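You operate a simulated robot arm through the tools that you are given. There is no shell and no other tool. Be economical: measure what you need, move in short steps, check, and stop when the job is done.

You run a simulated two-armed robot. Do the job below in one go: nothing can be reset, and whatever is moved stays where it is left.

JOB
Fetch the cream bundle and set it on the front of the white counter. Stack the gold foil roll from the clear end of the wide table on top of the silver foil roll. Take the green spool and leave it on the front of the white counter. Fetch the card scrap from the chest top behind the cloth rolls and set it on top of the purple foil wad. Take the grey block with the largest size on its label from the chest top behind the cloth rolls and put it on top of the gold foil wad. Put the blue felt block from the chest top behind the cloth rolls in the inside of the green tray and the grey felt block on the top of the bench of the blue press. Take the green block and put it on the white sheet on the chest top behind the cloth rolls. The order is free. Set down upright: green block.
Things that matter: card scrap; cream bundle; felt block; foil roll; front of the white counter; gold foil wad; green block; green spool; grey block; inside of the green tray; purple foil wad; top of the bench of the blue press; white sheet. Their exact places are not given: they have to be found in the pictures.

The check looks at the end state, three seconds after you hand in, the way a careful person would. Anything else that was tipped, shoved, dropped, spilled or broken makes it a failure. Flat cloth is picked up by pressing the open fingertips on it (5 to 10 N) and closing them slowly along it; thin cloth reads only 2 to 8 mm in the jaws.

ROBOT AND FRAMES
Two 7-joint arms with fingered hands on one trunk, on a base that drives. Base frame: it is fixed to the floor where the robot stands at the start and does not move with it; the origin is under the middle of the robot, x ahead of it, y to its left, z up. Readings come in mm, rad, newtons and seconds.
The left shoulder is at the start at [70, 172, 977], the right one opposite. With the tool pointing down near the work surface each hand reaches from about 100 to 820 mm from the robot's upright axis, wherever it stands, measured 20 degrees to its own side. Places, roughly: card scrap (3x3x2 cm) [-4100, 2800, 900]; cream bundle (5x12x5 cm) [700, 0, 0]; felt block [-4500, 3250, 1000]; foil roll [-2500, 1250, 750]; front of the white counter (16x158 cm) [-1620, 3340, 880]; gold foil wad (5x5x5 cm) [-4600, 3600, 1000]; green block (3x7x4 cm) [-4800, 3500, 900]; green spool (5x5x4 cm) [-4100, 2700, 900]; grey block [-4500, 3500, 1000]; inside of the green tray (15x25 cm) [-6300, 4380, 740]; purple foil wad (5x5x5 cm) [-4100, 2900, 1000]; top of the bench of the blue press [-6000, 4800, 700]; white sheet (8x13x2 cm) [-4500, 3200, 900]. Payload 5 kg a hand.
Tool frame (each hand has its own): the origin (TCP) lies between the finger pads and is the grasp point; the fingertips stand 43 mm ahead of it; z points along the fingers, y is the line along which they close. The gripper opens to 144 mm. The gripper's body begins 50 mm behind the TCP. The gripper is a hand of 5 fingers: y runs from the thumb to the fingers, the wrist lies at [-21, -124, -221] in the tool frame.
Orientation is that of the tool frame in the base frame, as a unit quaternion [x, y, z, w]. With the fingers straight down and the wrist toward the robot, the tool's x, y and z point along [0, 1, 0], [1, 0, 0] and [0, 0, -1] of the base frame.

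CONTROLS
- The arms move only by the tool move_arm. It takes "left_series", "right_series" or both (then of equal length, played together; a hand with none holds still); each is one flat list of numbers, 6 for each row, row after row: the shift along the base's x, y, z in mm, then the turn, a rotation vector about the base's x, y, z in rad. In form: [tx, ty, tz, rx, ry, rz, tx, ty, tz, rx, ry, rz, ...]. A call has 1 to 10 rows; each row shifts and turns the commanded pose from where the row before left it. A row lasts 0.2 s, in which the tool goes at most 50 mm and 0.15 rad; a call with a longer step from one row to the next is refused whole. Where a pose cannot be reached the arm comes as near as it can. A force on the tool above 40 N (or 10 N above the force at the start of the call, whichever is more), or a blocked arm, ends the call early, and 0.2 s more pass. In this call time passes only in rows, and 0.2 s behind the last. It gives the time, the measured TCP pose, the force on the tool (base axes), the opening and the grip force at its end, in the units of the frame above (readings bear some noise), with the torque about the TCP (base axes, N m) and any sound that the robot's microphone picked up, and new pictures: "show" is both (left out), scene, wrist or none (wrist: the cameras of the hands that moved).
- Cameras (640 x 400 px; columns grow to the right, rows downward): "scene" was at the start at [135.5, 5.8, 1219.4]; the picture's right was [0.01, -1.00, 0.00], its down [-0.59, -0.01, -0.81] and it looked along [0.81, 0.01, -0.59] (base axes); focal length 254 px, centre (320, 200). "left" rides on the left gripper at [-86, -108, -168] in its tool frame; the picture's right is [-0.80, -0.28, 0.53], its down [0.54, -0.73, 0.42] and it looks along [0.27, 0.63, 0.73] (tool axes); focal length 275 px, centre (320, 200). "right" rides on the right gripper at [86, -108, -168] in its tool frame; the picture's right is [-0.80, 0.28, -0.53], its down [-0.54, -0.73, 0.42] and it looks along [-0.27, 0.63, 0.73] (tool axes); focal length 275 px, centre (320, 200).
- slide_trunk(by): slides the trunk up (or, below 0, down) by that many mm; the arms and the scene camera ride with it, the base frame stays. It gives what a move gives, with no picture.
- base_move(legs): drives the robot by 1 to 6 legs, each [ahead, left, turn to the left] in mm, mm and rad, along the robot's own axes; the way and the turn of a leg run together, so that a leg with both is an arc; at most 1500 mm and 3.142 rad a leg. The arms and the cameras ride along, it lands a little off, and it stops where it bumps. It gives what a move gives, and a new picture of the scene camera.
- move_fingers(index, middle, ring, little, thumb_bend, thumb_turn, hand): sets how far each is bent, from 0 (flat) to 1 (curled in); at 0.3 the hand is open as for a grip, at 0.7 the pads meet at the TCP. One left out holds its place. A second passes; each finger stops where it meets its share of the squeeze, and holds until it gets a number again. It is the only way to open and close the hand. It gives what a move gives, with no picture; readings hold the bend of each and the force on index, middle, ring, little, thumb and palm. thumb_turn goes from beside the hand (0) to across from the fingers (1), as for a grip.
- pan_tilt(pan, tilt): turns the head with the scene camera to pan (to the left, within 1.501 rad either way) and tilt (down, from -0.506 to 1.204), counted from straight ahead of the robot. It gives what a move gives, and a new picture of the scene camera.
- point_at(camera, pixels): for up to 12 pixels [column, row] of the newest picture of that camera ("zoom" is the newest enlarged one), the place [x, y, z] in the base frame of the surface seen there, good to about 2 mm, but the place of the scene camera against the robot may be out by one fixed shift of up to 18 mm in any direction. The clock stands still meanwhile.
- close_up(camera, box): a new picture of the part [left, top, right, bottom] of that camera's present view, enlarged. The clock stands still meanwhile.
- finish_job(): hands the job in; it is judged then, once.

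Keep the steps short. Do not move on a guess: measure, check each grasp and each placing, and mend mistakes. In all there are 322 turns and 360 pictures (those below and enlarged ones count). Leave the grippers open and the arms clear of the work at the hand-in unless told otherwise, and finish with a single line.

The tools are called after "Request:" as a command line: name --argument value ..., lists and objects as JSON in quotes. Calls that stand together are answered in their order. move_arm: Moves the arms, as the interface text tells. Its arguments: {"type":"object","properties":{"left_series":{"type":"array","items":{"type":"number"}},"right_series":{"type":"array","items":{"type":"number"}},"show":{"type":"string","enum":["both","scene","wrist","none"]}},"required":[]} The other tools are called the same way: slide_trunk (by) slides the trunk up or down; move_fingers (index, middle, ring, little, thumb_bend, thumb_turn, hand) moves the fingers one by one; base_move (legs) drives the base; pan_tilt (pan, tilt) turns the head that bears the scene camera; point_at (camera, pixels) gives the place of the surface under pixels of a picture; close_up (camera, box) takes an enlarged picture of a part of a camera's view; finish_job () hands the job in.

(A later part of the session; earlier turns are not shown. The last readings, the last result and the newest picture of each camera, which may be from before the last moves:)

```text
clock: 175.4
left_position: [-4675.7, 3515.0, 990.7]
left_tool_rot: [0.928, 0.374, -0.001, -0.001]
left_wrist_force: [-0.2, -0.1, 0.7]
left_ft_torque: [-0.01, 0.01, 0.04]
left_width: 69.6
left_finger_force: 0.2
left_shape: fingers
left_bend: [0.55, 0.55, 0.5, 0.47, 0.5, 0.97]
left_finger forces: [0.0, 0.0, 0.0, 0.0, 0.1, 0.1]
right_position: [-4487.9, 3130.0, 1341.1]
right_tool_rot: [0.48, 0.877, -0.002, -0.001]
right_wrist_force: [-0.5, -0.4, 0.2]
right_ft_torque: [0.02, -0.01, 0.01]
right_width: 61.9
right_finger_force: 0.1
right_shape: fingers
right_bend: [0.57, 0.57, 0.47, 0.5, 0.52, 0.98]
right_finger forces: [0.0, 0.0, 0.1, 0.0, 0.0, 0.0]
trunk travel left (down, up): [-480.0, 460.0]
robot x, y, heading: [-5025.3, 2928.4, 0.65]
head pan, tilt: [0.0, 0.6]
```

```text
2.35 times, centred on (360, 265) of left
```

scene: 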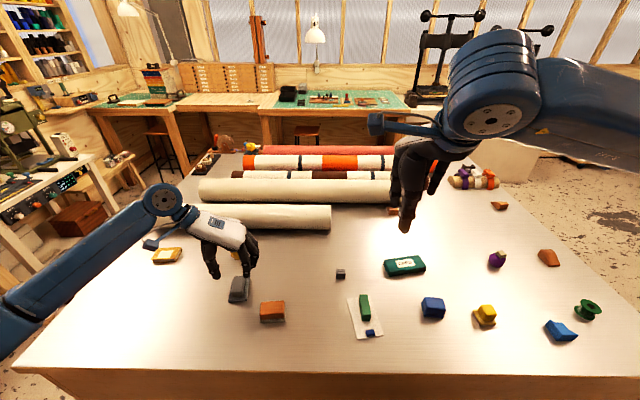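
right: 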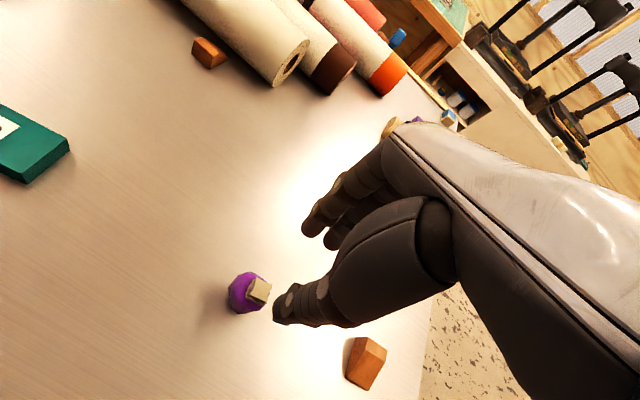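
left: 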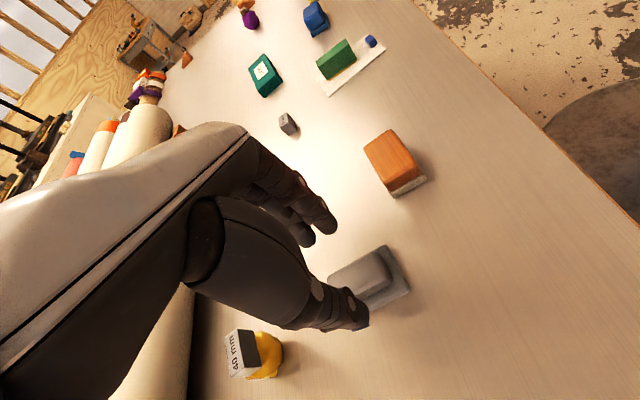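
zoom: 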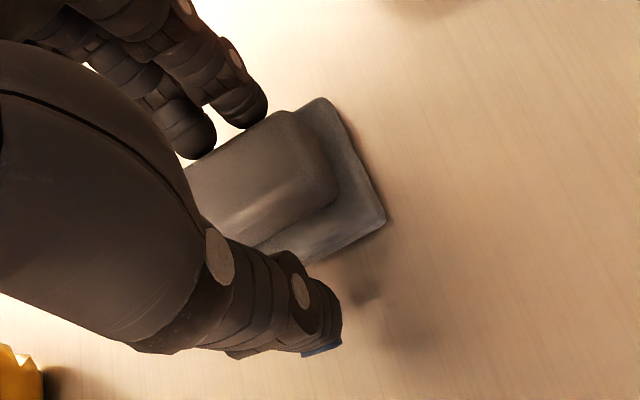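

Request:
move_arm --left_series '[4, -4, 0, 0, 0, 0]' --show "none"

Request:
move_fingers --hand "left" --index 0.76 --middle 0.77 --thumb_bend 0.72

Request:
move_arm --left_series '[0, 0, 8, 0, 0, 0, 0, 0, 20, 0, 0, 0, 0, 0, 35, 0, 0, 0, 0, 0, 40, 0, 0, 0]' --show "both"

Request:
close_up --camera "left" --box '[260, 180, 460, 350]'

```text
clock: 175.8
left_position: [-4670.8, 3511.3, 988.8]
left_tool_rot: [0.927, 0.375, 0.0, -0.001]
left_wrist_force: [-0.3, -0.5, -0.2]
left_ft_torque: [-0.01, -0.01, -0.01]
left_width: 69.4
left_finger_force: 0.1
left_shape: fingers
left_bend: [0.55, 0.55, 0.5, 0.47, 0.5, 0.97]
left_finger forces: [0.0, 0.0, 0.0, 0.0, 0.0, 0.0]
right_position: [-4488.0, 3129.8, 1341.0]
right_tool_rot: [0.48, 0.877, -0.002, -0.001]
right_wrist_force: [0.2, 0.3, -0.3]
right_ft_torque: [0.03, 0.04, 0.01]
right_width: 62.0
right_finger_force: 0.1
right_shape: fingers
right_bend: [0.57, 0.57, 0.47, 0.5, 0.52, 0.98]
right_finger forces: [0.0, 0.0, 0.0, 0.0, 0.0, 0.1]
trunk travel left (down, up): [-480.0, 460.0]
robot x, y, heading: [-5025.0, 2929.7, 0.648]
head pan, tilt: [0.0, 0.6]
```

```text
clock: 176.8
left_position: [-4670.2, 3510.2, 989.2]
left_tool_rot: [0.927, 0.374, 0.0, -0.001]
left_wrist_force: [-0.8, 0.9, 2.1]
left_ft_torque: [0.05, 0.14, -0.08]
left_width: 34.7
left_finger_force: 21.2
left_shape: fingers
left_bend: [0.64, 0.68, 0.5, 0.47, 0.61, 0.96]
left_finger forces: [14.9, 8.1, 0.0, 0.1, 19.6, 0.0]
right_position: [-4488.7, 3129.9, 1340.9]
right_tool_rot: [0.48, 0.877, -0.001, -0.001]
right_wrist_force: [1.6, 0.1, -0.5]
right_ft_torque: [0.03, -0.02, 0.01]
right_width: 62.2
right_finger_force: 0.1
right_shape: fingers
right_bend: [0.57, 0.57, 0.47, 0.5, 0.52, 0.98]
right_finger forces: [0.0, 0.1, 0.0, 0.0, 0.0, 0.0]
trunk travel left (down, up): [-480.0, 460.0]
robot x, y, heading: [-5025.9, 2934.5, 0.654]
head pan, tilt: [0.0, 0.6]
```

```text
clock: 177.8
left_position: [-4669.9, 3508.6, 1090.7]
left_tool_rot: [0.927, 0.375, 0.0, -0.002]
left_wrist_force: [-0.6, -0.2, -1.8]
left_ft_torque: [-0.01, -0.04, 0.01]
left_width: 34.5
left_finger_force: 21.0
left_shape: fingers
left_bend: [0.64, 0.68, 0.5, 0.47, 0.61, 0.96]
left_finger forces: [15.9, 8.0, 0.1, 0.0, 19.3, 0.0]
right_position: [-4488.5, 3128.0, 1341.7]
right_tool_rot: [0.479, 0.878, -0.002, -0.001]
right_wrist_force: [0.4, 0.0, -0.2]
right_ft_torque: [0.03, 0.01, 0.01]
right_width: 62.2
right_finger_force: 0.2
right_shape: fingers
right_bend: [0.57, 0.57, 0.47, 0.5, 0.52, 0.98]
right_finger forces: [0.0, 0.0, 0.1, 0.1, 0.0, 0.0]
trunk travel left (down, up): [-480.0, 460.0]
robot x, y, heading: [-5022.6, 2929.9, 0.65]
head pan, tilt: [0.0, 0.6]
```

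scene: 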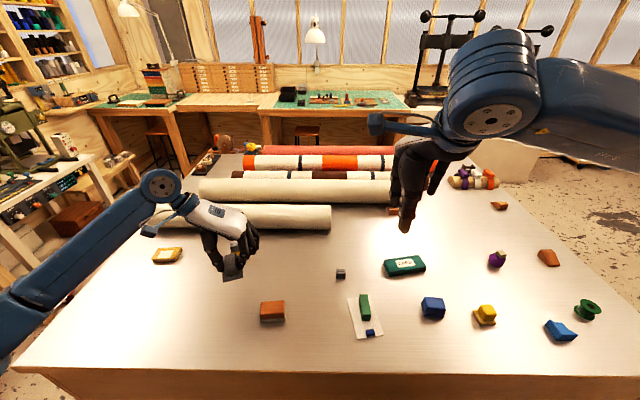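
left: 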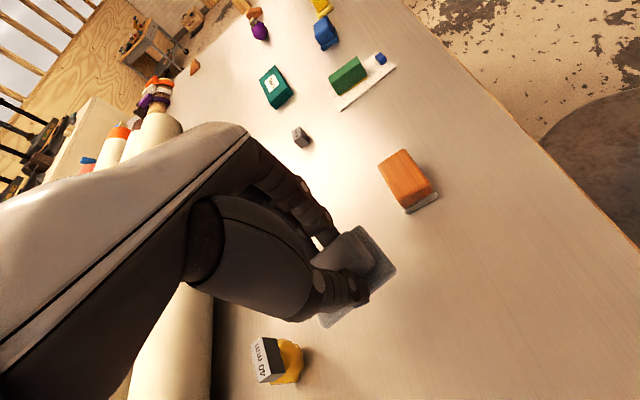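

```text
2.35 times, centred on (360, 265) of left
```

zoom: 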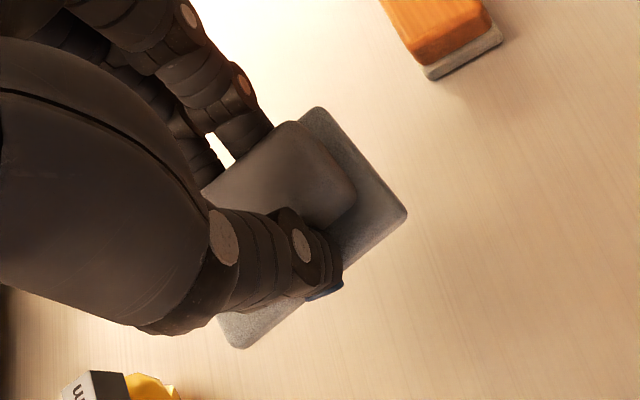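

The grey felt block came up in one piece. Next I'll bring the right hand near the blue felt block to measure it.

Request:
move_arm --right_series '[23, -28, -25, 0, 0, 0, 23, -28, -25, 0, 0, 0, 23, -28, -25, 0, 0, 0, 23, -28, -25, 0, 0, 0, 23, -28, -25, 0, 0, 0, 23, -28, -25, 0, 0, 0, 23, -28, -25, 0, 0, 0, 23, -28, -25, 0, 0, 0]' --show "both"

```text
clock: 179.6
left_position: [-4669.0, 3507.8, 1091.7]
left_tool_rot: [0.927, 0.374, -0.001, 0.0]
left_wrist_force: [0.6, -0.4, -0.5]
left_ft_torque: [0.02, 0.0, 0.0]
left_width: 34.7
left_finger_force: 21.4
left_shape: fingers
left_bend: [0.64, 0.68, 0.5, 0.47, 0.61, 0.96]
left_finger forces: [15.7, 7.9, 0.0, 0.0, 19.3, 0.0]
right_position: [-4304.2, 2907.1, 1139.6]
right_tool_rot: [0.479, 0.878, -0.002, -0.001]
right_wrist_force: [0.4, -0.9, 0.1]
right_ft_torque: [0.02, 0.01, 0.02]
right_width: 62.1
right_finger_force: 0.0
right_shape: fingers
right_bend: [0.57, 0.57, 0.47, 0.5, 0.52, 0.98]
right_finger forces: [0.1, 0.1, 0.0, 0.0, 0.0, 0.0]
trunk travel left (down, up): [-480.0, 460.0]
robot x, y, heading: [-5026.6, 2931.5, 0.653]
head pan, tilt: [0.0, 0.6]
```

scene: 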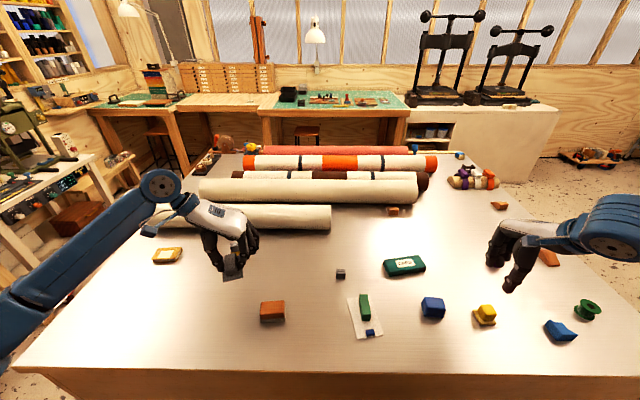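
right: 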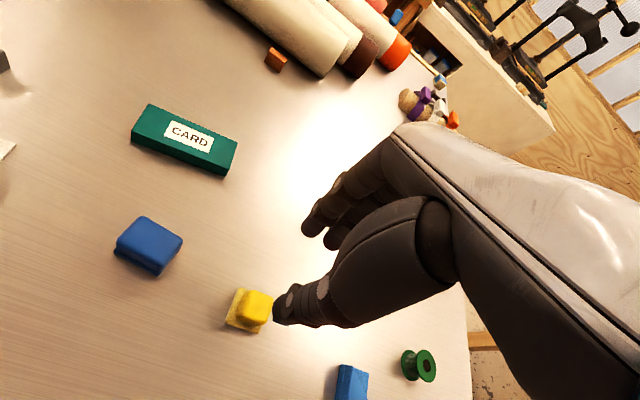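

Request:
close_up --camera "right" --box '[100, 205, 200, 285]'

Request:
point_at --camera "zoom" --pixels '[[125, 155], [255, 80], [510, 195], [400, 290], [310, 180], [110, 240], [370, 335], [300, 310], [500, 240], [80, 290]]'

```text
5.00 times, centred on (150, 245) of right
```

zoom: 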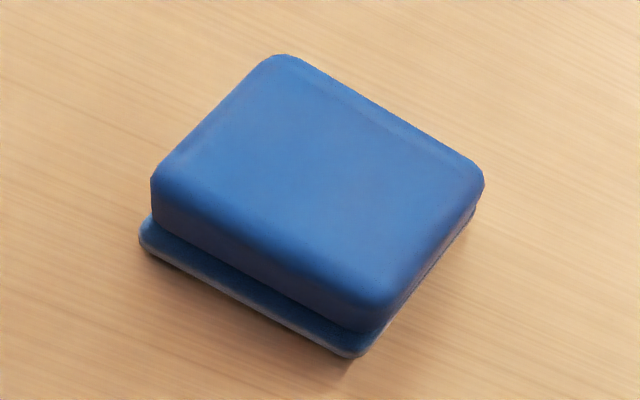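

```text
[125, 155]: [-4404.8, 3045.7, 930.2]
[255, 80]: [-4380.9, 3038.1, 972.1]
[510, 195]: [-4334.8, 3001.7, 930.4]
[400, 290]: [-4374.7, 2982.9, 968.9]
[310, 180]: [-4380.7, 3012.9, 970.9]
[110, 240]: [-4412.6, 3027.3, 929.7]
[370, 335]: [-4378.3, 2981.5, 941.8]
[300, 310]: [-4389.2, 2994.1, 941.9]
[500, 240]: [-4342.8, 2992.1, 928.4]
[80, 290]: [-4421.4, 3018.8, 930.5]
```

Request:
point_at --camera "zoom" --pixels '[[280, 66], [172, 168], [470, 178], [372, 285], [145, 245], [345, 350]]'

```text
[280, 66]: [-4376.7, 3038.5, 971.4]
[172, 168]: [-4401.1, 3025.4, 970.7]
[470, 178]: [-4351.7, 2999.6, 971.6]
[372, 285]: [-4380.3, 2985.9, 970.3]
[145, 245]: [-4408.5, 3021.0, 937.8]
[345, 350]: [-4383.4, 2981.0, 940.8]
```

The blue felt's handle is centred at (-4377.5,3012.4) with its top at 971. Its 33 mm width lies along 29°, so the hand is already aligned. I'll open slightly and move above.

Request:
move_fingers --hand "right" --index 0.5 --middle 0.5 --thumb_bend 0.47

Request:
move_arm --right_series '[-17.5, 26.8, -22, 0, 0, -0.025, -17.5, 26.8, -22, 0, 0, -0.025, -17.5, 26.8, -22, 0, 0, 0, -17.5, 26.6, -22, 0, 0, 0, 0, 0, -20, 0, 0, 0]' --show "wrist"

Request:
close_up --camera "right" --box '[180, 180, 380, 350]'

```text
clock: 180.6
left_position: [-4668.5, 3508.8, 1091.2]
left_tool_rot: [0.927, 0.375, -0.001, -0.001]
left_wrist_force: [-0.5, -0.7, -0.7]
left_ft_torque: [-0.01, 0.0, -0.02]
left_width: 34.9
left_finger_force: 21.9
left_shape: fingers
left_bend: [0.64, 0.68, 0.5, 0.47, 0.61, 0.96]
left_finger forces: [15.7, 7.9, 0.0, 0.0, 19.2, 0.0]
right_position: [-4303.1, 2908.2, 1138.0]
right_tool_rot: [0.479, 0.878, -0.002, -0.001]
right_wrist_force: [-0.2, 0.0, -0.4]
right_ft_torque: [0.0, 0.01, 0.02]
right_width: 83.7
right_finger_force: 0.0
right_shape: fingers
right_bend: [0.5, 0.5, 0.47, 0.5, 0.47, 0.98]
right_finger forces: [0.0, 0.0, 0.0, 0.1, 0.0, 0.0]
trunk travel left (down, up): [-480.0, 460.0]
robot x, y, heading: [-5025.6, 2930.5, 0.651]
head pan, tilt: [0.0, 0.6]
```

```text
clock: 181.8
left_position: [-4668.9, 3509.5, 1091.4]
left_tool_rot: [0.927, 0.374, -0.001, 0.0]
left_wrist_force: [0.2, -1.1, -0.4]
left_ft_torque: [0.02, -0.03, 0.03]
left_width: 34.6
left_finger_force: 22.0
left_shape: fingers
left_bend: [0.64, 0.68, 0.5, 0.47, 0.61, 0.96]
left_finger forces: [15.6, 7.9, 0.0, 0.1, 19.3, 0.0]
right_position: [-4375.0, 3012.3, 1033.9]
right_tool_rot: [0.501, 0.865, -0.002, -0.001]
right_wrist_force: [0.4, -0.1, -0.9]
right_ft_torque: [0.02, 0.04, 0.03]
right_width: 83.5
right_finger_force: 0.0
right_shape: fingers
right_bend: [0.5, 0.5, 0.47, 0.5, 0.47, 0.98]
right_finger forces: [0.0, 0.0, 0.0, 0.0, 0.0, 0.0]
trunk travel left (down, up): [-480.0, 460.0]
robot x, y, heading: [-5026.7, 2929.8, 0.653]
head pan, tilt: [0.0, 0.6]
```

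right: 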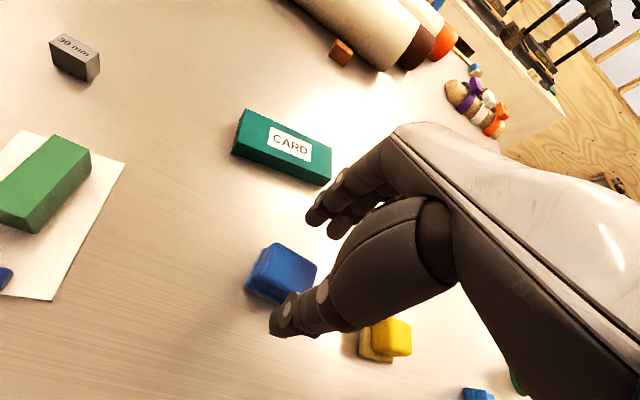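

```text
2.35 times, centred on (280, 265) of right
```

zoom: 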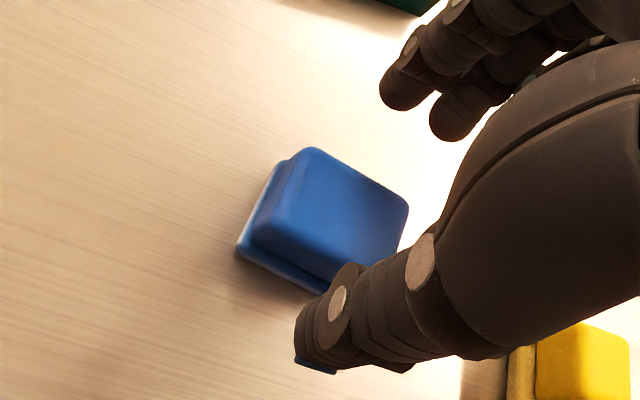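

Request:
point_at --camera "right" --pixels '[[236, 150], [325, 182], [325, 168], [280, 165], [400, 330], [375, 345]]'

```text
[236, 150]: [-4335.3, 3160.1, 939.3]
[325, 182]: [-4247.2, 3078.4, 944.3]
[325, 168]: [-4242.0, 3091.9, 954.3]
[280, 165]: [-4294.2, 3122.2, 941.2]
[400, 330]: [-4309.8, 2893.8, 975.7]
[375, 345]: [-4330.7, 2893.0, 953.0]
```

The card box is 125 mm away, so that's fine. I'll lower to z≈989 and close.

Request:
move_arm --right_series '[1, 1, -20, 0, 0, 0, 0, 0, -15, 0, 0, 0, 0, 0, -10, 0, 0, 0]' --show "none"

Request:
move_fingers --hand "right" --index 0.74 --middle 0.74 --ring 0.5 --thumb_bend 0.7

Request:
close_up --camera "right" --box '[180, 180, 380, 350]'

```text
clock: 182.6
left_position: [-4669.4, 3509.1, 1090.4]
left_tool_rot: [0.927, 0.374, -0.001, -0.001]
left_wrist_force: [0.3, 0.2, -0.6]
left_ft_torque: [0.03, 0.01, -0.03]
left_width: 34.9
left_finger_force: 21.6
left_shape: fingers
left_bend: [0.64, 0.68, 0.5, 0.47, 0.61, 0.96]
left_finger forces: [15.7, 7.9, 0.1, 0.0, 19.2, 0.0]
right_position: [-4372.6, 3013.4, 988.1]
right_tool_rot: [0.501, 0.866, -0.003, 0.0]
right_wrist_force: [-1.3, -0.3, 0.3]
right_ft_torque: [0.0, 0.01, 0.01]
right_width: 83.7
right_finger_force: 0.0
right_shape: fingers
right_bend: [0.5, 0.5, 0.47, 0.5, 0.47, 0.98]
right_finger forces: [0.1, 0.1, 0.0, 0.0, 0.0, 0.0]
trunk travel left (down, up): [-480.0, 460.0]
robot x, y, heading: [-5027.8, 2929.8, 0.651]
head pan, tilt: [0.0, 0.6]
```

```text
clock: 183.6
left_position: [-4669.7, 3510.5, 1091.0]
left_tool_rot: [0.927, 0.374, -0.001, -0.001]
left_wrist_force: [0.4, -0.2, -1.3]
left_ft_torque: [0.0, -0.02, 0.01]
left_width: 34.6
left_finger_force: 21.5
left_shape: fingers
left_bend: [0.64, 0.68, 0.5, 0.47, 0.61, 0.96]
left_finger forces: [15.7, 7.9, 0.0, 0.0, 19.3, 0.1]
right_position: [-4370.7, 3013.9, 989.1]
right_tool_rot: [0.502, 0.865, -0.001, -0.001]
right_wrist_force: [-0.1, 0.4, -0.1]
right_ft_torque: [0.0, 0.06, 0.01]
right_width: 40.8
right_finger_force: 19.8
right_shape: fingers
right_bend: [0.64, 0.67, 0.5, 0.5, 0.59, 0.95]
right_finger forces: [11.8, 8.2, 0.0, 0.0, 19.6, 0.1]
trunk travel left (down, up): [-480.0, 460.0]
robot x, y, heading: [-5029.5, 2931.8, 0.646]
head pan, tilt: [0.0, 0.6]
```

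```text
2.35 times, centred on (280, 265) of right
```

zoom: 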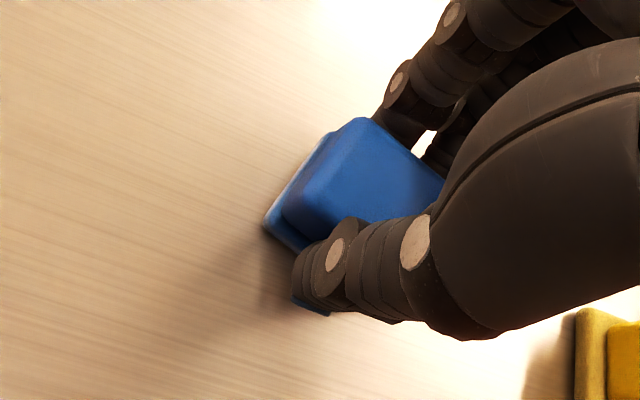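

Gripped at 20 N. I'll lift it.

Request:
move_arm --right_series '[0, 0, 8, 0, 0, 0, 0, 0, 20, 0, 0, 0, 0, 0, 35, 0, 0, 0, 0, 0, 40, 0, 0, 0, 0, 0, 40, 0, 0, 0, 0, 0, 40, 0, 0, 0]' --left_series '[0, 0, 8, 0, 0, 0, 0, 0, 20, 0, 0, 0, 0, 0, 35, 0, 0, 0, 0, 0, 20, 0, 0, 0, 0, 0, 0, 0, 0, 0, 0, 0, 0, 0, 0, 0]' --show "both"

```text
clock: 185.0
left_position: [-4672.4, 3510.2, 1174.4]
left_tool_rot: [0.928, 0.373, 0.0, -0.001]
left_wrist_force: [0.5, 1.3, 0.0]
left_ft_torque: [0.01, 0.0, 0.04]
left_width: 34.5
left_finger_force: 21.7
left_shape: fingers
left_bend: [0.64, 0.68, 0.5, 0.47, 0.61, 0.96]
left_finger forces: [15.6, 8.0, 0.1, 0.0, 19.3, 0.0]
right_position: [-4372.4, 3017.1, 1173.7]
right_tool_rot: [0.501, 0.865, -0.002, -0.001]
right_wrist_force: [-0.3, 0.5, -0.4]
right_ft_torque: [0.01, -0.02, 0.04]
right_width: 40.8
right_finger_force: 19.9
right_shape: fingers
right_bend: [0.64, 0.67, 0.5, 0.5, 0.59, 0.95]
right_finger forces: [10.9, 8.7, 0.1, 0.0, 19.7, 0.0]
trunk travel left (down, up): [-480.0, 460.0]
robot x, y, heading: [-5025.8, 2932.4, 0.649]
head pan, tilt: [0.0, 0.6]
```

scene: 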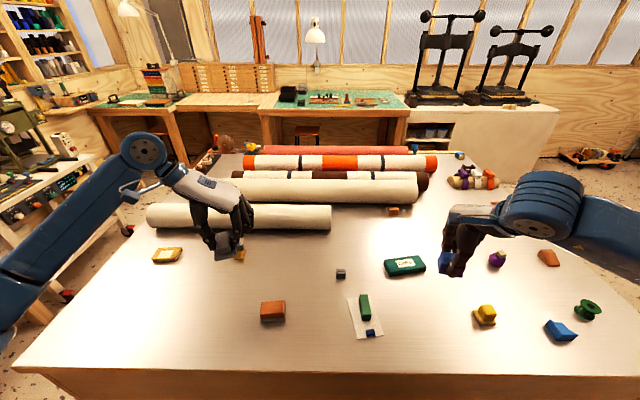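
right: 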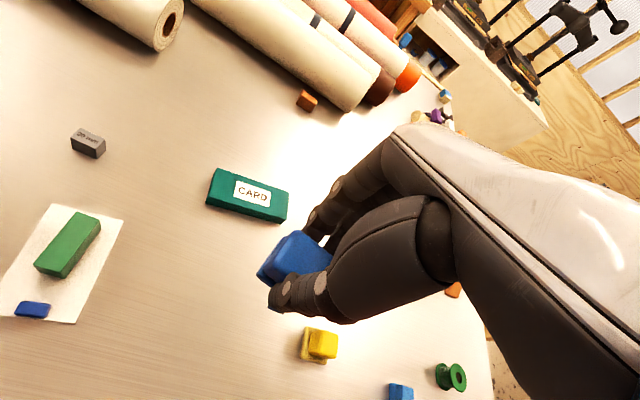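
left: 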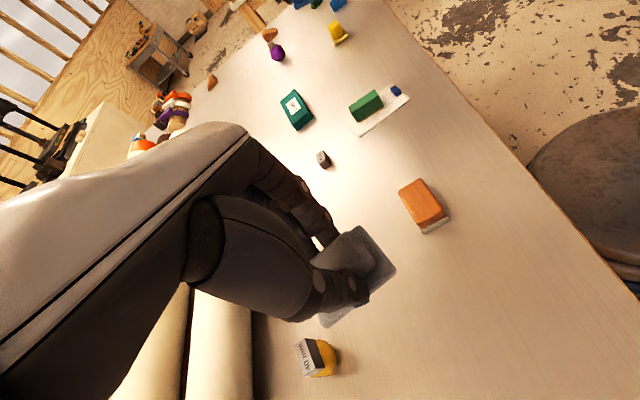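

Both felt blocks are held. I'll retract the hands, back off 300 mm, turn left toward the press bench and look.

Request:
move_arm --right_series '[-24, -18, 10, 0, 0, 0, -24, -18, 10, 0, 0, 0, -24, -18, 10, 0, 0, 0]' --left_series '[-32, -24, 10, 0, 0, 0, -32, -24, 10, 0, 0, 0, -32, -24, 10, 0, 0, 0]' --show "none"

Request:
base_move --legs '[[-300, 0, 0], [0, 0, 1.6]]'

```text
clock: 185.8
left_position: [-4768.9, 3438.7, 1204.2]
left_tool_rot: [0.927, 0.374, -0.001, -0.001]
left_wrist_force: [-0.1, 0.0, -0.7]
left_ft_torque: [0.07, -0.05, -0.03]
left_width: 34.8
left_finger_force: 21.6
left_shape: fingers
left_bend: [0.64, 0.68, 0.5, 0.47, 0.61, 0.95]
left_finger forces: [15.7, 7.9, 0.1, 0.0, 19.3, 0.0]
right_position: [-4403.2, 2978.4, 1206.9]
right_tool_rot: [0.501, 0.865, -0.003, -0.001]
right_wrist_force: [0.2, 0.7, -0.2]
right_ft_torque: [0.01, -0.03, 0.0]
right_width: 40.7
right_finger_force: 19.9
right_shape: fingers
right_bend: [0.64, 0.67, 0.5, 0.5, 0.59, 0.95]
right_finger forces: [10.9, 8.7, 0.0, 0.1, 19.6, 0.1]
right hand out of reach, approached as far as the arm can: row 2, 3
trunk travel left (down, up): [-480.0, 460.0]
robot x, y, heading: [-5028.7, 2932.4, 0.647]
head pan, tilt: [0.0, 0.6]
```

```text
clock: 191.6
left_position: [-5764.2, 3023.2, 1204.1]
left_tool_rot: [0.4, 0.916, -0.001, 0.001]
left_wrist_force: [-0.2, 0.3, 0.4]
left_ft_torque: [0.02, -0.04, -0.02]
left_width: 34.9
left_finger_force: 21.1
left_shape: fingers
left_bend: [0.64, 0.68, 0.5, 0.47, 0.61, 0.95]
left_finger forces: [15.1, 7.9, 0.1, 0.0, 19.3, 0.0]
right_position: [-5296.3, 3380.1, 1206.9]
right_tool_rot: [-0.248, 0.969, -0.003, 0.001]
right_wrist_force: [0.9, -0.4, -1.2]
right_ft_torque: [0.04, -0.01, 0.02]
right_width: 40.3
right_finger_force: 18.7
right_shape: fingers
right_bend: [0.64, 0.67, 0.5, 0.5, 0.59, 0.95]
right_finger forces: [10.4, 8.5, 0.0, 0.0, 18.9, 0.0]
trunk travel left (down, up): [-480.0, 460.0]
robot x, y, heading: [-5260.8, 2755.7, 2.199]
head pan, tilt: [0.0, 0.6]
```

scene: 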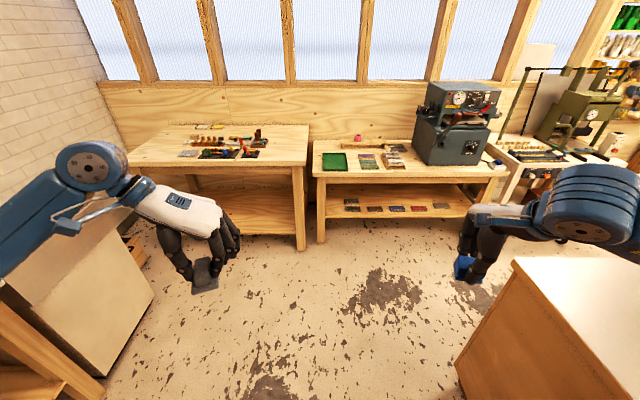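

I see the blue press with its bench and the green tray. I'll measure and enlarge.

Request:
point_at --camera "scene" --pixels '[[335, 161], [324, 175], [345, 172], [400, 175], [430, 172], [470, 170], [320, 178], [500, 175], [370, 165], [412, 250], [395, 160], [340, 240]]'

Request:
close_up --camera "scene" --box '[300, 70, 520, 220]'

```text
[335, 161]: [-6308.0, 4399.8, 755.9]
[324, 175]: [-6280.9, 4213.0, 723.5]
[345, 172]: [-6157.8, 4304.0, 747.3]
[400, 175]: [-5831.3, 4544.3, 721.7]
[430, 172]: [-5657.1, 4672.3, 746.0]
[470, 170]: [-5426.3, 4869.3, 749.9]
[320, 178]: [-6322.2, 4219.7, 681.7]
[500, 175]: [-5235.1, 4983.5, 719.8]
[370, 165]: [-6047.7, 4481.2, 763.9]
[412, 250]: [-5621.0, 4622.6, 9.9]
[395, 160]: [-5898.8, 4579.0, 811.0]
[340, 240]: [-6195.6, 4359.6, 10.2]
```

```text
2.67 times, centred on (410, 145) of scene
```

zoom: 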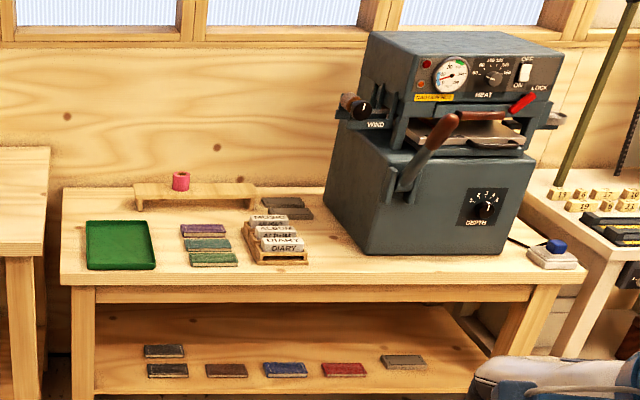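

The bench front edge runs along (0.805,0.593). I'll set the right-hand block in the tray first, so I'm driving to stand with the tray ahead and to the right.

Request:
base_move --legs '[[1324, 57, 0]]'

Request:
pan_tilt --pan 0 --tilt 0.95

```text
clock: 198.3
left_position: [-6605.9, 4055.1, 1204.8]
left_tool_rot: [0.394, 0.919, -0.001, 0.0]
left_wrist_force: [-0.5, -0.8, -0.8]
left_ft_torque: [0.01, -0.03, -0.04]
left_width: 35.0
left_finger_force: 20.6
left_shape: fingers
left_bend: [0.64, 0.68, 0.5, 0.47, 0.61, 0.95]
left_finger forces: [15.0, 8.0, 0.0, 0.1, 19.2, 0.0]
right_position: [-6144.8, 4417.0, 1206.2]
right_tool_rot: [-0.254, 0.967, -0.003, 0.001]
right_wrist_force: [0.0, 0.5, -0.3]
right_ft_torque: [0.04, 0.02, 0.02]
right_width: 40.4
right_finger_force: 19.2
right_shape: fingers
right_bend: [0.64, 0.67, 0.5, 0.5, 0.59, 0.95]
right_finger forces: [10.4, 8.4, 0.1, 0.0, 18.9, 0.0]
trunk travel left (down, up): [-480.0, 460.0]
robot x, y, heading: [-6104.0, 3794.5, 2.215]
head pan, tilt: [0.0, 0.6]
```

scene: 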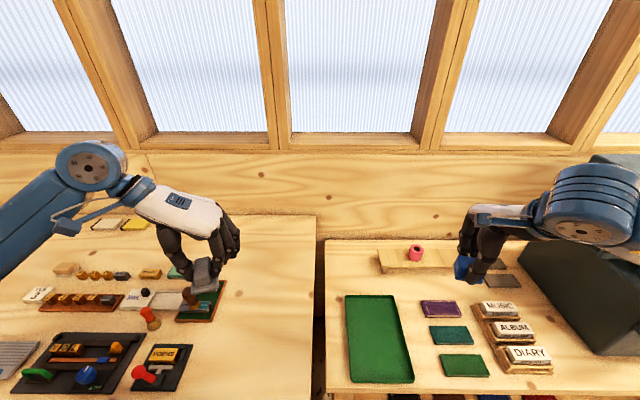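

```text
clock: 199.1
left_position: [-6607.4, 4054.5, 1205.5]
left_tool_rot: [0.394, 0.919, 0.0, -0.001]
left_wrist_force: [0.3, 0.2, -1.5]
left_ft_torque: [-0.01, 0.0, 0.04]
left_width: 34.9
left_finger_force: 21.0
left_shape: fingers
left_bend: [0.64, 0.68, 0.5, 0.47, 0.61, 0.95]
left_finger forces: [15.0, 7.9, 0.0, 0.0, 19.3, 0.0]
right_position: [-6144.2, 4417.6, 1206.5]
right_tool_rot: [-0.255, 0.967, -0.003, 0.001]
right_wrist_force: [-0.3, -0.5, -0.2]
right_ft_torque: [0.0, -0.01, -0.02]
right_width: 40.3
right_finger_force: 18.9
right_shape: fingers
right_bend: [0.64, 0.67, 0.5, 0.5, 0.59, 0.95]
right_finger forces: [10.4, 8.3, 0.0, 0.0, 18.9, 0.0]
trunk travel left (down, up): [-480.0, 460.0]
robot x, y, heading: [-6100.3, 3793.9, 2.214]
head pan, tilt: [0.0, 0.949]
```

scene: 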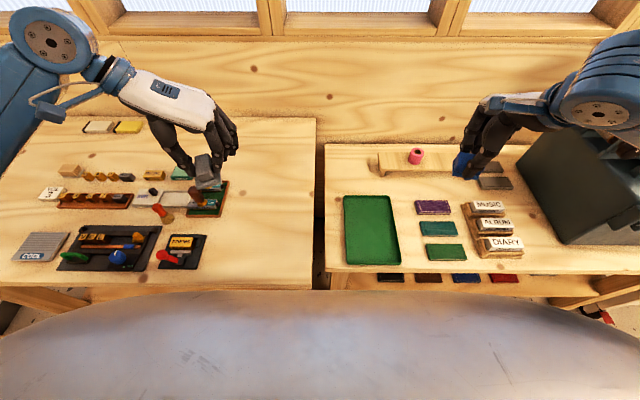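

Request:
point_at --camera "scene" --pixels '[[372, 230], [350, 202], [388, 202], [394, 258], [352, 258], [372, 192], [335, 240], [410, 240], [440, 230], [372, 268]]'

Request:
slide_trunk --by -250

Request:
move_arm --right_series '[0, 0, -2, 0, 0, 0]' --show "both"

```text
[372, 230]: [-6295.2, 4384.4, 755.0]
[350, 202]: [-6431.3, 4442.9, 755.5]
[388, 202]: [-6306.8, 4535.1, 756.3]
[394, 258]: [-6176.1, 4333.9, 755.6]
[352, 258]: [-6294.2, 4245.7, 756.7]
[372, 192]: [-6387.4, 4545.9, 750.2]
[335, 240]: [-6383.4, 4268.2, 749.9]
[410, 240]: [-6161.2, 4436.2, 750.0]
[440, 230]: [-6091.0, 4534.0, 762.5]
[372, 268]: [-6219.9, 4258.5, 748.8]
```

```text
clock: 201.7
left_position: [-6607.0, 4055.3, 955.3]
left_tool_rot: [0.393, 0.919, -0.001, 0.0]
left_wrist_force: [-0.7, 0.2, -0.6]
left_ft_torque: [0.02, 0.01, 0.0]
left_width: 34.7
left_finger_force: 20.6
left_shape: fingers
left_bend: [0.64, 0.68, 0.5, 0.47, 0.61, 0.95]
left_finger forces: [15.2, 8.0, 0.0, 0.0, 19.2, 0.0]
right_position: [-6143.6, 4415.6, 956.7]
right_tool_rot: [-0.254, 0.967, -0.003, 0.0]
right_wrist_force: [-0.5, 0.1, 0.5]
right_ft_torque: [0.01, 0.0, 0.02]
right_width: 40.4
right_finger_force: 18.7
right_shape: fingers
right_bend: [0.64, 0.67, 0.5, 0.5, 0.59, 0.95]
right_finger forces: [10.3, 8.6, 0.1, 0.1, 18.8, 0.0]
trunk travel left (down, up): [-230.0, 710.0]
robot x, y, heading: [-6099.8, 3792.6, 2.219]
head pan, tilt: [0.0, 0.949]
```

```text
clock: 202.1
left_position: [-6606.8, 4054.9, 954.0]
left_tool_rot: [0.394, 0.919, -0.001, 0.0]
left_wrist_force: [0.4, -0.3, 0.4]
left_ft_torque: [0.02, 0.0, -0.02]
left_width: 34.7
left_finger_force: 21.1
left_shape: fingers
left_bend: [0.64, 0.68, 0.5, 0.47, 0.61, 0.95]
left_finger forces: [15.1, 7.9, 0.0, 0.0, 19.3, 0.1]
right_position: [-6144.8, 4417.2, 955.6]
right_tool_rot: [-0.255, 0.967, -0.004, 0.001]
right_wrist_force: [-0.6, -0.5, 0.1]
right_ft_torque: [0.01, 0.0, -0.03]
right_width: 40.5
right_finger_force: 18.7
right_shape: fingers
right_bend: [0.64, 0.67, 0.5, 0.5, 0.59, 0.95]
right_finger forces: [10.5, 8.4, 0.0, 0.0, 18.8, 0.0]
trunk travel left (down, up): [-230.0, 710.0]
robot x, y, heading: [-6099.2, 3789.6, 2.216]
head pan, tilt: [0.0, 0.949]
```

scene: 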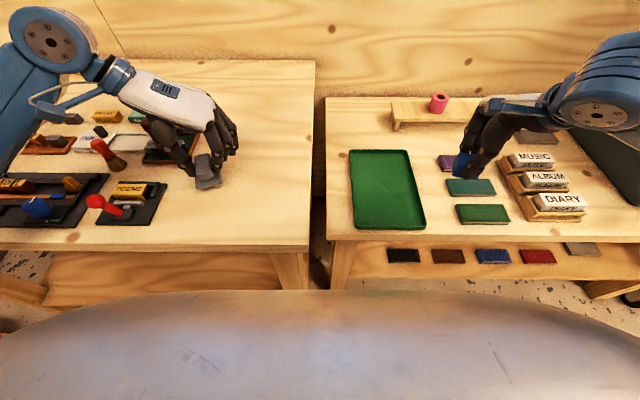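
right: 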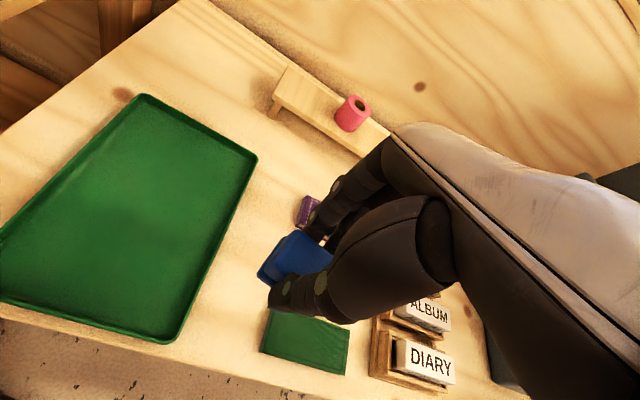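

Request:
point_at --camera "right" --pixels '[[120, 210], [145, 110], [240, 160], [165, 325], [30, 240], [150, 97], [256, 156], [160, 340], [290, 290], [215, 300]]'

Request:
point_at --camera "right" --pixels '[[295, 240], [265, 275], [310, 245], [290, 262], [325, 260], [300, 232]]'

```text
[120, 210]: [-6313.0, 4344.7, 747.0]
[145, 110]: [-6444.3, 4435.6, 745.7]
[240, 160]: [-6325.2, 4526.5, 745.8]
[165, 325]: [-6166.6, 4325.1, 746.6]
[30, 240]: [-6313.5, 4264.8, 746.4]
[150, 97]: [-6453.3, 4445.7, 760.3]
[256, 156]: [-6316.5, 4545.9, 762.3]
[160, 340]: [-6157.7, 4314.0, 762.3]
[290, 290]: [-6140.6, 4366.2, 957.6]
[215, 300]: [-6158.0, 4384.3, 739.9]
```

```text
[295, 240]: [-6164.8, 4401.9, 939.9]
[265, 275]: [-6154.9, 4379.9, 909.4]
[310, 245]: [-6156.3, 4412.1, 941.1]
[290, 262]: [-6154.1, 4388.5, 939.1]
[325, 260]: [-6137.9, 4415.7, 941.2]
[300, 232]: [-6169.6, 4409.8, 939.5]
```

The tray's floor is at z 746 with its centre at about (-6306,4381). I'll move the blue block over it and lower to about z 812.

Request:
move_arm --right_series '[-39, -7, 0, 0, 0, 0, -39, -7, 0, 0, 0, 0, -39, -7, 0, 0, 0, 0, -38, -6, 0, 0, 0, 0, 0, 0, -36, 0, 0, 0, 0, 0, -36, 0, 0, 0, 0, 0, -36, 0, 0, 0, 0, 0, -33, 0, 0, 0]' --show "both"

```text
clock: 203.9
left_position: [-6606.6, 4054.6, 954.4]
left_tool_rot: [0.394, 0.919, -0.001, 0.0]
left_wrist_force: [-0.6, 0.1, -0.1]
left_ft_torque: [-0.04, -0.02, 0.01]
left_width: 34.9
left_finger_force: 21.6
left_shape: fingers
left_bend: [0.64, 0.68, 0.5, 0.47, 0.61, 0.95]
left_finger forces: [15.0, 8.0, 0.0, 0.0, 19.2, 0.1]
right_position: [-6299.8, 4389.0, 813.4]
right_tool_rot: [-0.254, 0.967, -0.003, 0.0]
right_wrist_force: [0.2, 0.8, -0.2]
right_ft_torque: [0.02, 0.01, 0.01]
right_width: 40.2
right_finger_force: 18.5
right_shape: fingers
right_bend: [0.64, 0.67, 0.5, 0.5, 0.59, 0.95]
right_finger forces: [10.2, 8.5, 0.0, 0.0, 18.7, 0.0]
trunk travel left (down, up): [-230.0, 710.0]
robot x, y, heading: [-6097.1, 3793.5, 2.214]
head pan, tilt: [0.0, 0.949]
```

scene: 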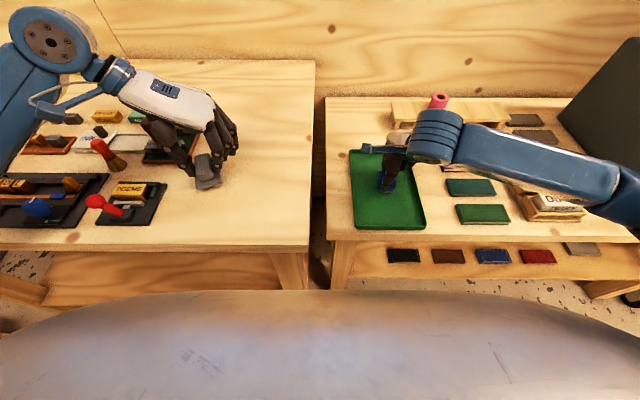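
right: 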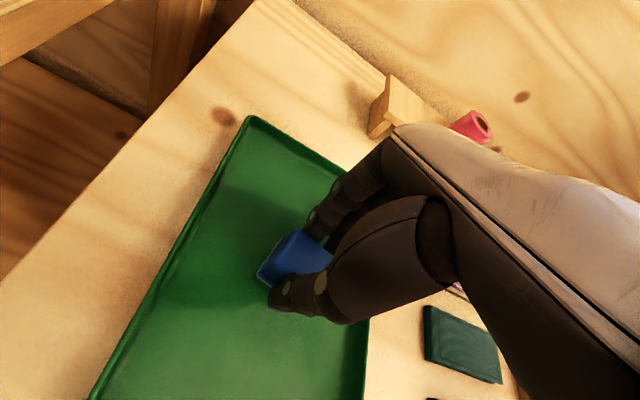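

I'll check the forearm's clearance above the racks.

Request:
point_at --camera "scene" --pixels '[[600, 185], [560, 175], [620, 205], [540, 205], [520, 150]]'

Request:
move_arm --right_series '[0, 0, -5, 0, 0, 0, 0, 0, -3, 0, 0, 0]' --show "none"

```text
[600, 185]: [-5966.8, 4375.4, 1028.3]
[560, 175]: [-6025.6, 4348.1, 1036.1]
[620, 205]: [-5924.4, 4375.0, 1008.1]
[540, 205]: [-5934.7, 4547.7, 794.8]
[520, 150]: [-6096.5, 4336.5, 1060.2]
```

```text
clock: 204.5
left_position: [-6606.3, 4055.0, 955.6]
left_tool_rot: [0.393, 0.92, -0.001, -0.001]
left_wrist_force: [-0.1, -0.6, -0.2]
left_ft_torque: [0.03, -0.03, -0.01]
left_width: 34.8
left_finger_force: 21.4
left_shape: fingers
left_bend: [0.64, 0.68, 0.5, 0.47, 0.61, 0.95]
left_finger forces: [15.0, 8.0, 0.0, 0.0, 19.3, 0.1]
right_position: [-6300.1, 4390.5, 806.4]
right_tool_rot: [-0.255, 0.967, -0.004, 0.001]
right_wrist_force: [0.3, 0.2, -0.4]
right_ft_torque: [0.03, 0.01, 0.03]
right_width: 40.2
right_finger_force: 18.4
right_shape: fingers
right_bend: [0.64, 0.67, 0.5, 0.5, 0.59, 0.95]
right_finger forces: [10.3, 8.5, 0.0, 0.0, 18.6, 0.0]
trunk travel left (down, up): [-230.0, 710.0]
robot x, y, heading: [-6097.6, 3790.3, 2.215]
head pan, tilt: [0.0, 0.949]
```

The forearm is well clear. I'll lower until it touches.

Request:
move_arm --right_series '[0, 0, -2, 0, 0, 0, 0, 0, -1.5, 0, 0, 0]' --show "none"

```text
clock: 205.1
left_position: [-6606.6, 4054.7, 955.5]
left_tool_rot: [0.394, 0.919, -0.001, -0.001]
left_wrist_force: [-0.8, 0.2, -0.7]
left_ft_torque: [-0.02, -0.05, -0.01]
left_width: 34.6
left_finger_force: 21.0
left_shape: fingers
left_bend: [0.64, 0.68, 0.5, 0.47, 0.61, 0.95]
left_finger forces: [14.9, 8.0, 0.0, 0.1, 19.4, 0.0]
right_position: [-6300.4, 4389.5, 803.8]
right_tool_rot: [-0.254, 0.967, -0.002, 0.001]
right_wrist_force: [0.5, 1.4, 4.8]
right_ft_torque: [-0.12, 0.03, 0.02]
right_width: 40.3
right_finger_force: 19.5
right_shape: fingers
right_bend: [0.64, 0.67, 0.5, 0.5, 0.59, 0.95]
right_finger forces: [11.6, 8.1, 0.0, 0.0, 18.6, 0.0]
trunk travel left (down, up): [-230.0, 710.0]
robot x, y, heading: [-6099.4, 3794.0, 2.217]
head pan, tilt: [0.0, 0.949]
```

It has touched. I'll release and lift.

Request:
move_fingers --hand "right" --index 0.6 --middle 0.62 --thumb_bend 0.55

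Request:
move_fingers --hand "right" --index 0.5 --middle 0.5 --thumb_bend 0.47

Request:
move_arm --right_series '[0, 0, 10, 0, 0, 0, 0, 0, 30, 0, 0, 0, 0, 0, 45, 0, 0, 0, 0, 0, 45, 0, 0, 0, 0, 0, 45, 0, 0, 0, 0, 0, 45, 0, 0, 0]' --show "both"

```text
clock: 206.1
left_position: [-6607.5, 4054.1, 954.8]
left_tool_rot: [0.394, 0.919, -0.001, -0.001]
left_wrist_force: [0.6, 0.8, -0.2]
left_ft_torque: [0.0, 0.02, 0.03]
left_width: 34.8
left_finger_force: 20.6
left_shape: fingers
left_bend: [0.64, 0.68, 0.5, 0.47, 0.61, 0.95]
left_finger forces: [15.0, 8.0, 0.0, 0.0, 19.4, 0.0]
right_position: [-6299.8, 4390.4, 803.3]
right_tool_rot: [-0.255, 0.967, -0.003, 0.0]
right_wrist_force: [-1.0, -0.3, 0.3]
right_ft_torque: [-0.02, -0.05, -0.01]
right_width: 50.9
right_finger_force: 0.1
right_shape: fingers
right_bend: [0.6, 0.62, 0.5, 0.5, 0.55, 0.97]
right_finger forces: [0.0, 0.0, 0.0, 0.1, 0.0, 0.0]
trunk travel left (down, up): [-230.0, 710.0]
robot x, y, heading: [-6095.1, 3792.2, 2.216]
head pan, tilt: [0.0, 0.949]
```

```text
clock: 207.1
left_position: [-6606.4, 4053.9, 954.8]
left_tool_rot: [0.394, 0.919, 0.0, -0.001]
left_wrist_force: [0.3, 0.2, -0.4]
left_ft_torque: [0.0, -0.02, 0.02]
left_width: 34.8
left_finger_force: 21.0
left_shape: fingers
left_bend: [0.64, 0.68, 0.5, 0.47, 0.61, 0.95]
left_finger forces: [15.1, 8.0, 0.0, 0.1, 19.4, 0.0]
right_position: [-6299.3, 4389.1, 803.0]
right_tool_rot: [-0.254, 0.967, -0.004, 0.001]
right_wrist_force: [-0.6, -0.8, 0.2]
right_ft_torque: [0.01, 0.01, -0.01]
right_width: 83.3
right_finger_force: 0.0
right_shape: fingers
right_bend: [0.5, 0.5, 0.5, 0.5, 0.47, 0.97]
right_finger forces: [0.0, 0.1, 0.0, 0.0, 0.0, 0.1]
trunk travel left (down, up): [-230.0, 710.0]
robot x, y, heading: [-6096.5, 3794.1, 2.214]
head pan, tilt: [0.0, 0.949]
```

```text
clock: 208.5
left_position: [-6607.1, 4054.0, 955.0]
left_tool_rot: [0.394, 0.919, -0.001, -0.001]
left_wrist_force: [0.6, -0.3, -0.4]
left_ft_torque: [0.0, 0.0, 0.02]
left_width: 34.8
left_finger_force: 20.7
left_shape: fingers
left_bend: [0.64, 0.68, 0.5, 0.47, 0.61, 0.95]
left_finger forces: [14.9, 8.0, 0.0, 0.1, 19.3, 0.1]
right_position: [-6301.9, 4392.6, 1021.4]
right_tool_rot: [-0.255, 0.967, -0.004, 0.002]
right_wrist_force: [-0.5, -0.2, 0.0]
right_ft_torque: [0.09, -0.01, -0.01]
right_width: 83.5
right_finger_force: 0.0
right_shape: fingers
right_bend: [0.5, 0.5, 0.5, 0.5, 0.47, 0.97]
right_finger forces: [0.1, 0.0, 0.1, 0.0, 0.0, 0.1]
trunk travel left (down, up): [-230.0, 710.0]
robot x, y, heading: [-6098.0, 3790.7, 2.213]
head pan, tilt: [0.0, 0.949]
```

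scene: 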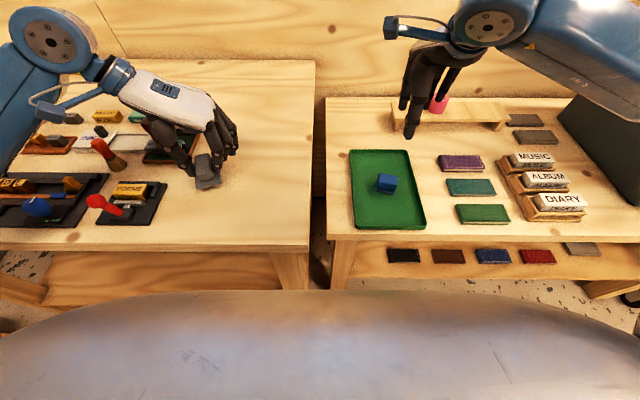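
right: 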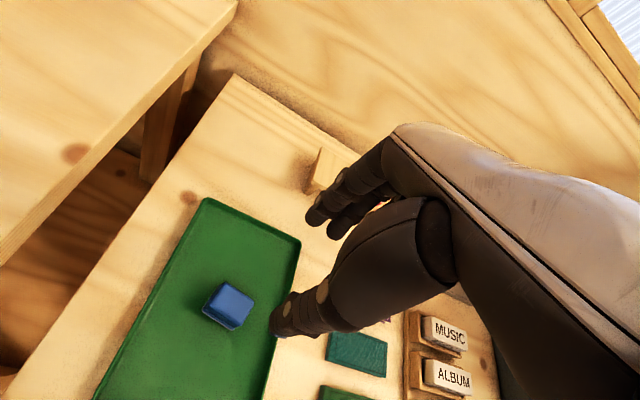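

The blue felt block is in the tray. For the grey block I'm considering the free area behind the tray near (362,125) and the gap right of the tray. I'll measure both.

Request:
point_at --camera "scene" --pixels '[[340, 108], [362, 125], [385, 140], [392, 118], [420, 160], [440, 165], [455, 205], [428, 215], [430, 190], [350, 145], [445, 195], [520, 230]]'

```text
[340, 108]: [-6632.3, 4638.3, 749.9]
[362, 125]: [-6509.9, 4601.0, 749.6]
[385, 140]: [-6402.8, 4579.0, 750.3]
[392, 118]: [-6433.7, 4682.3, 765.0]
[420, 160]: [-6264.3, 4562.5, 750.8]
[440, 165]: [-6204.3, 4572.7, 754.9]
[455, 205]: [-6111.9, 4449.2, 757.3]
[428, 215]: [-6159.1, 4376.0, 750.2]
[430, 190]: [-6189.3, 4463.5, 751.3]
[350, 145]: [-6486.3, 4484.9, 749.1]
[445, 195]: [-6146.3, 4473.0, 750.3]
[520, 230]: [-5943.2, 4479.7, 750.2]
```

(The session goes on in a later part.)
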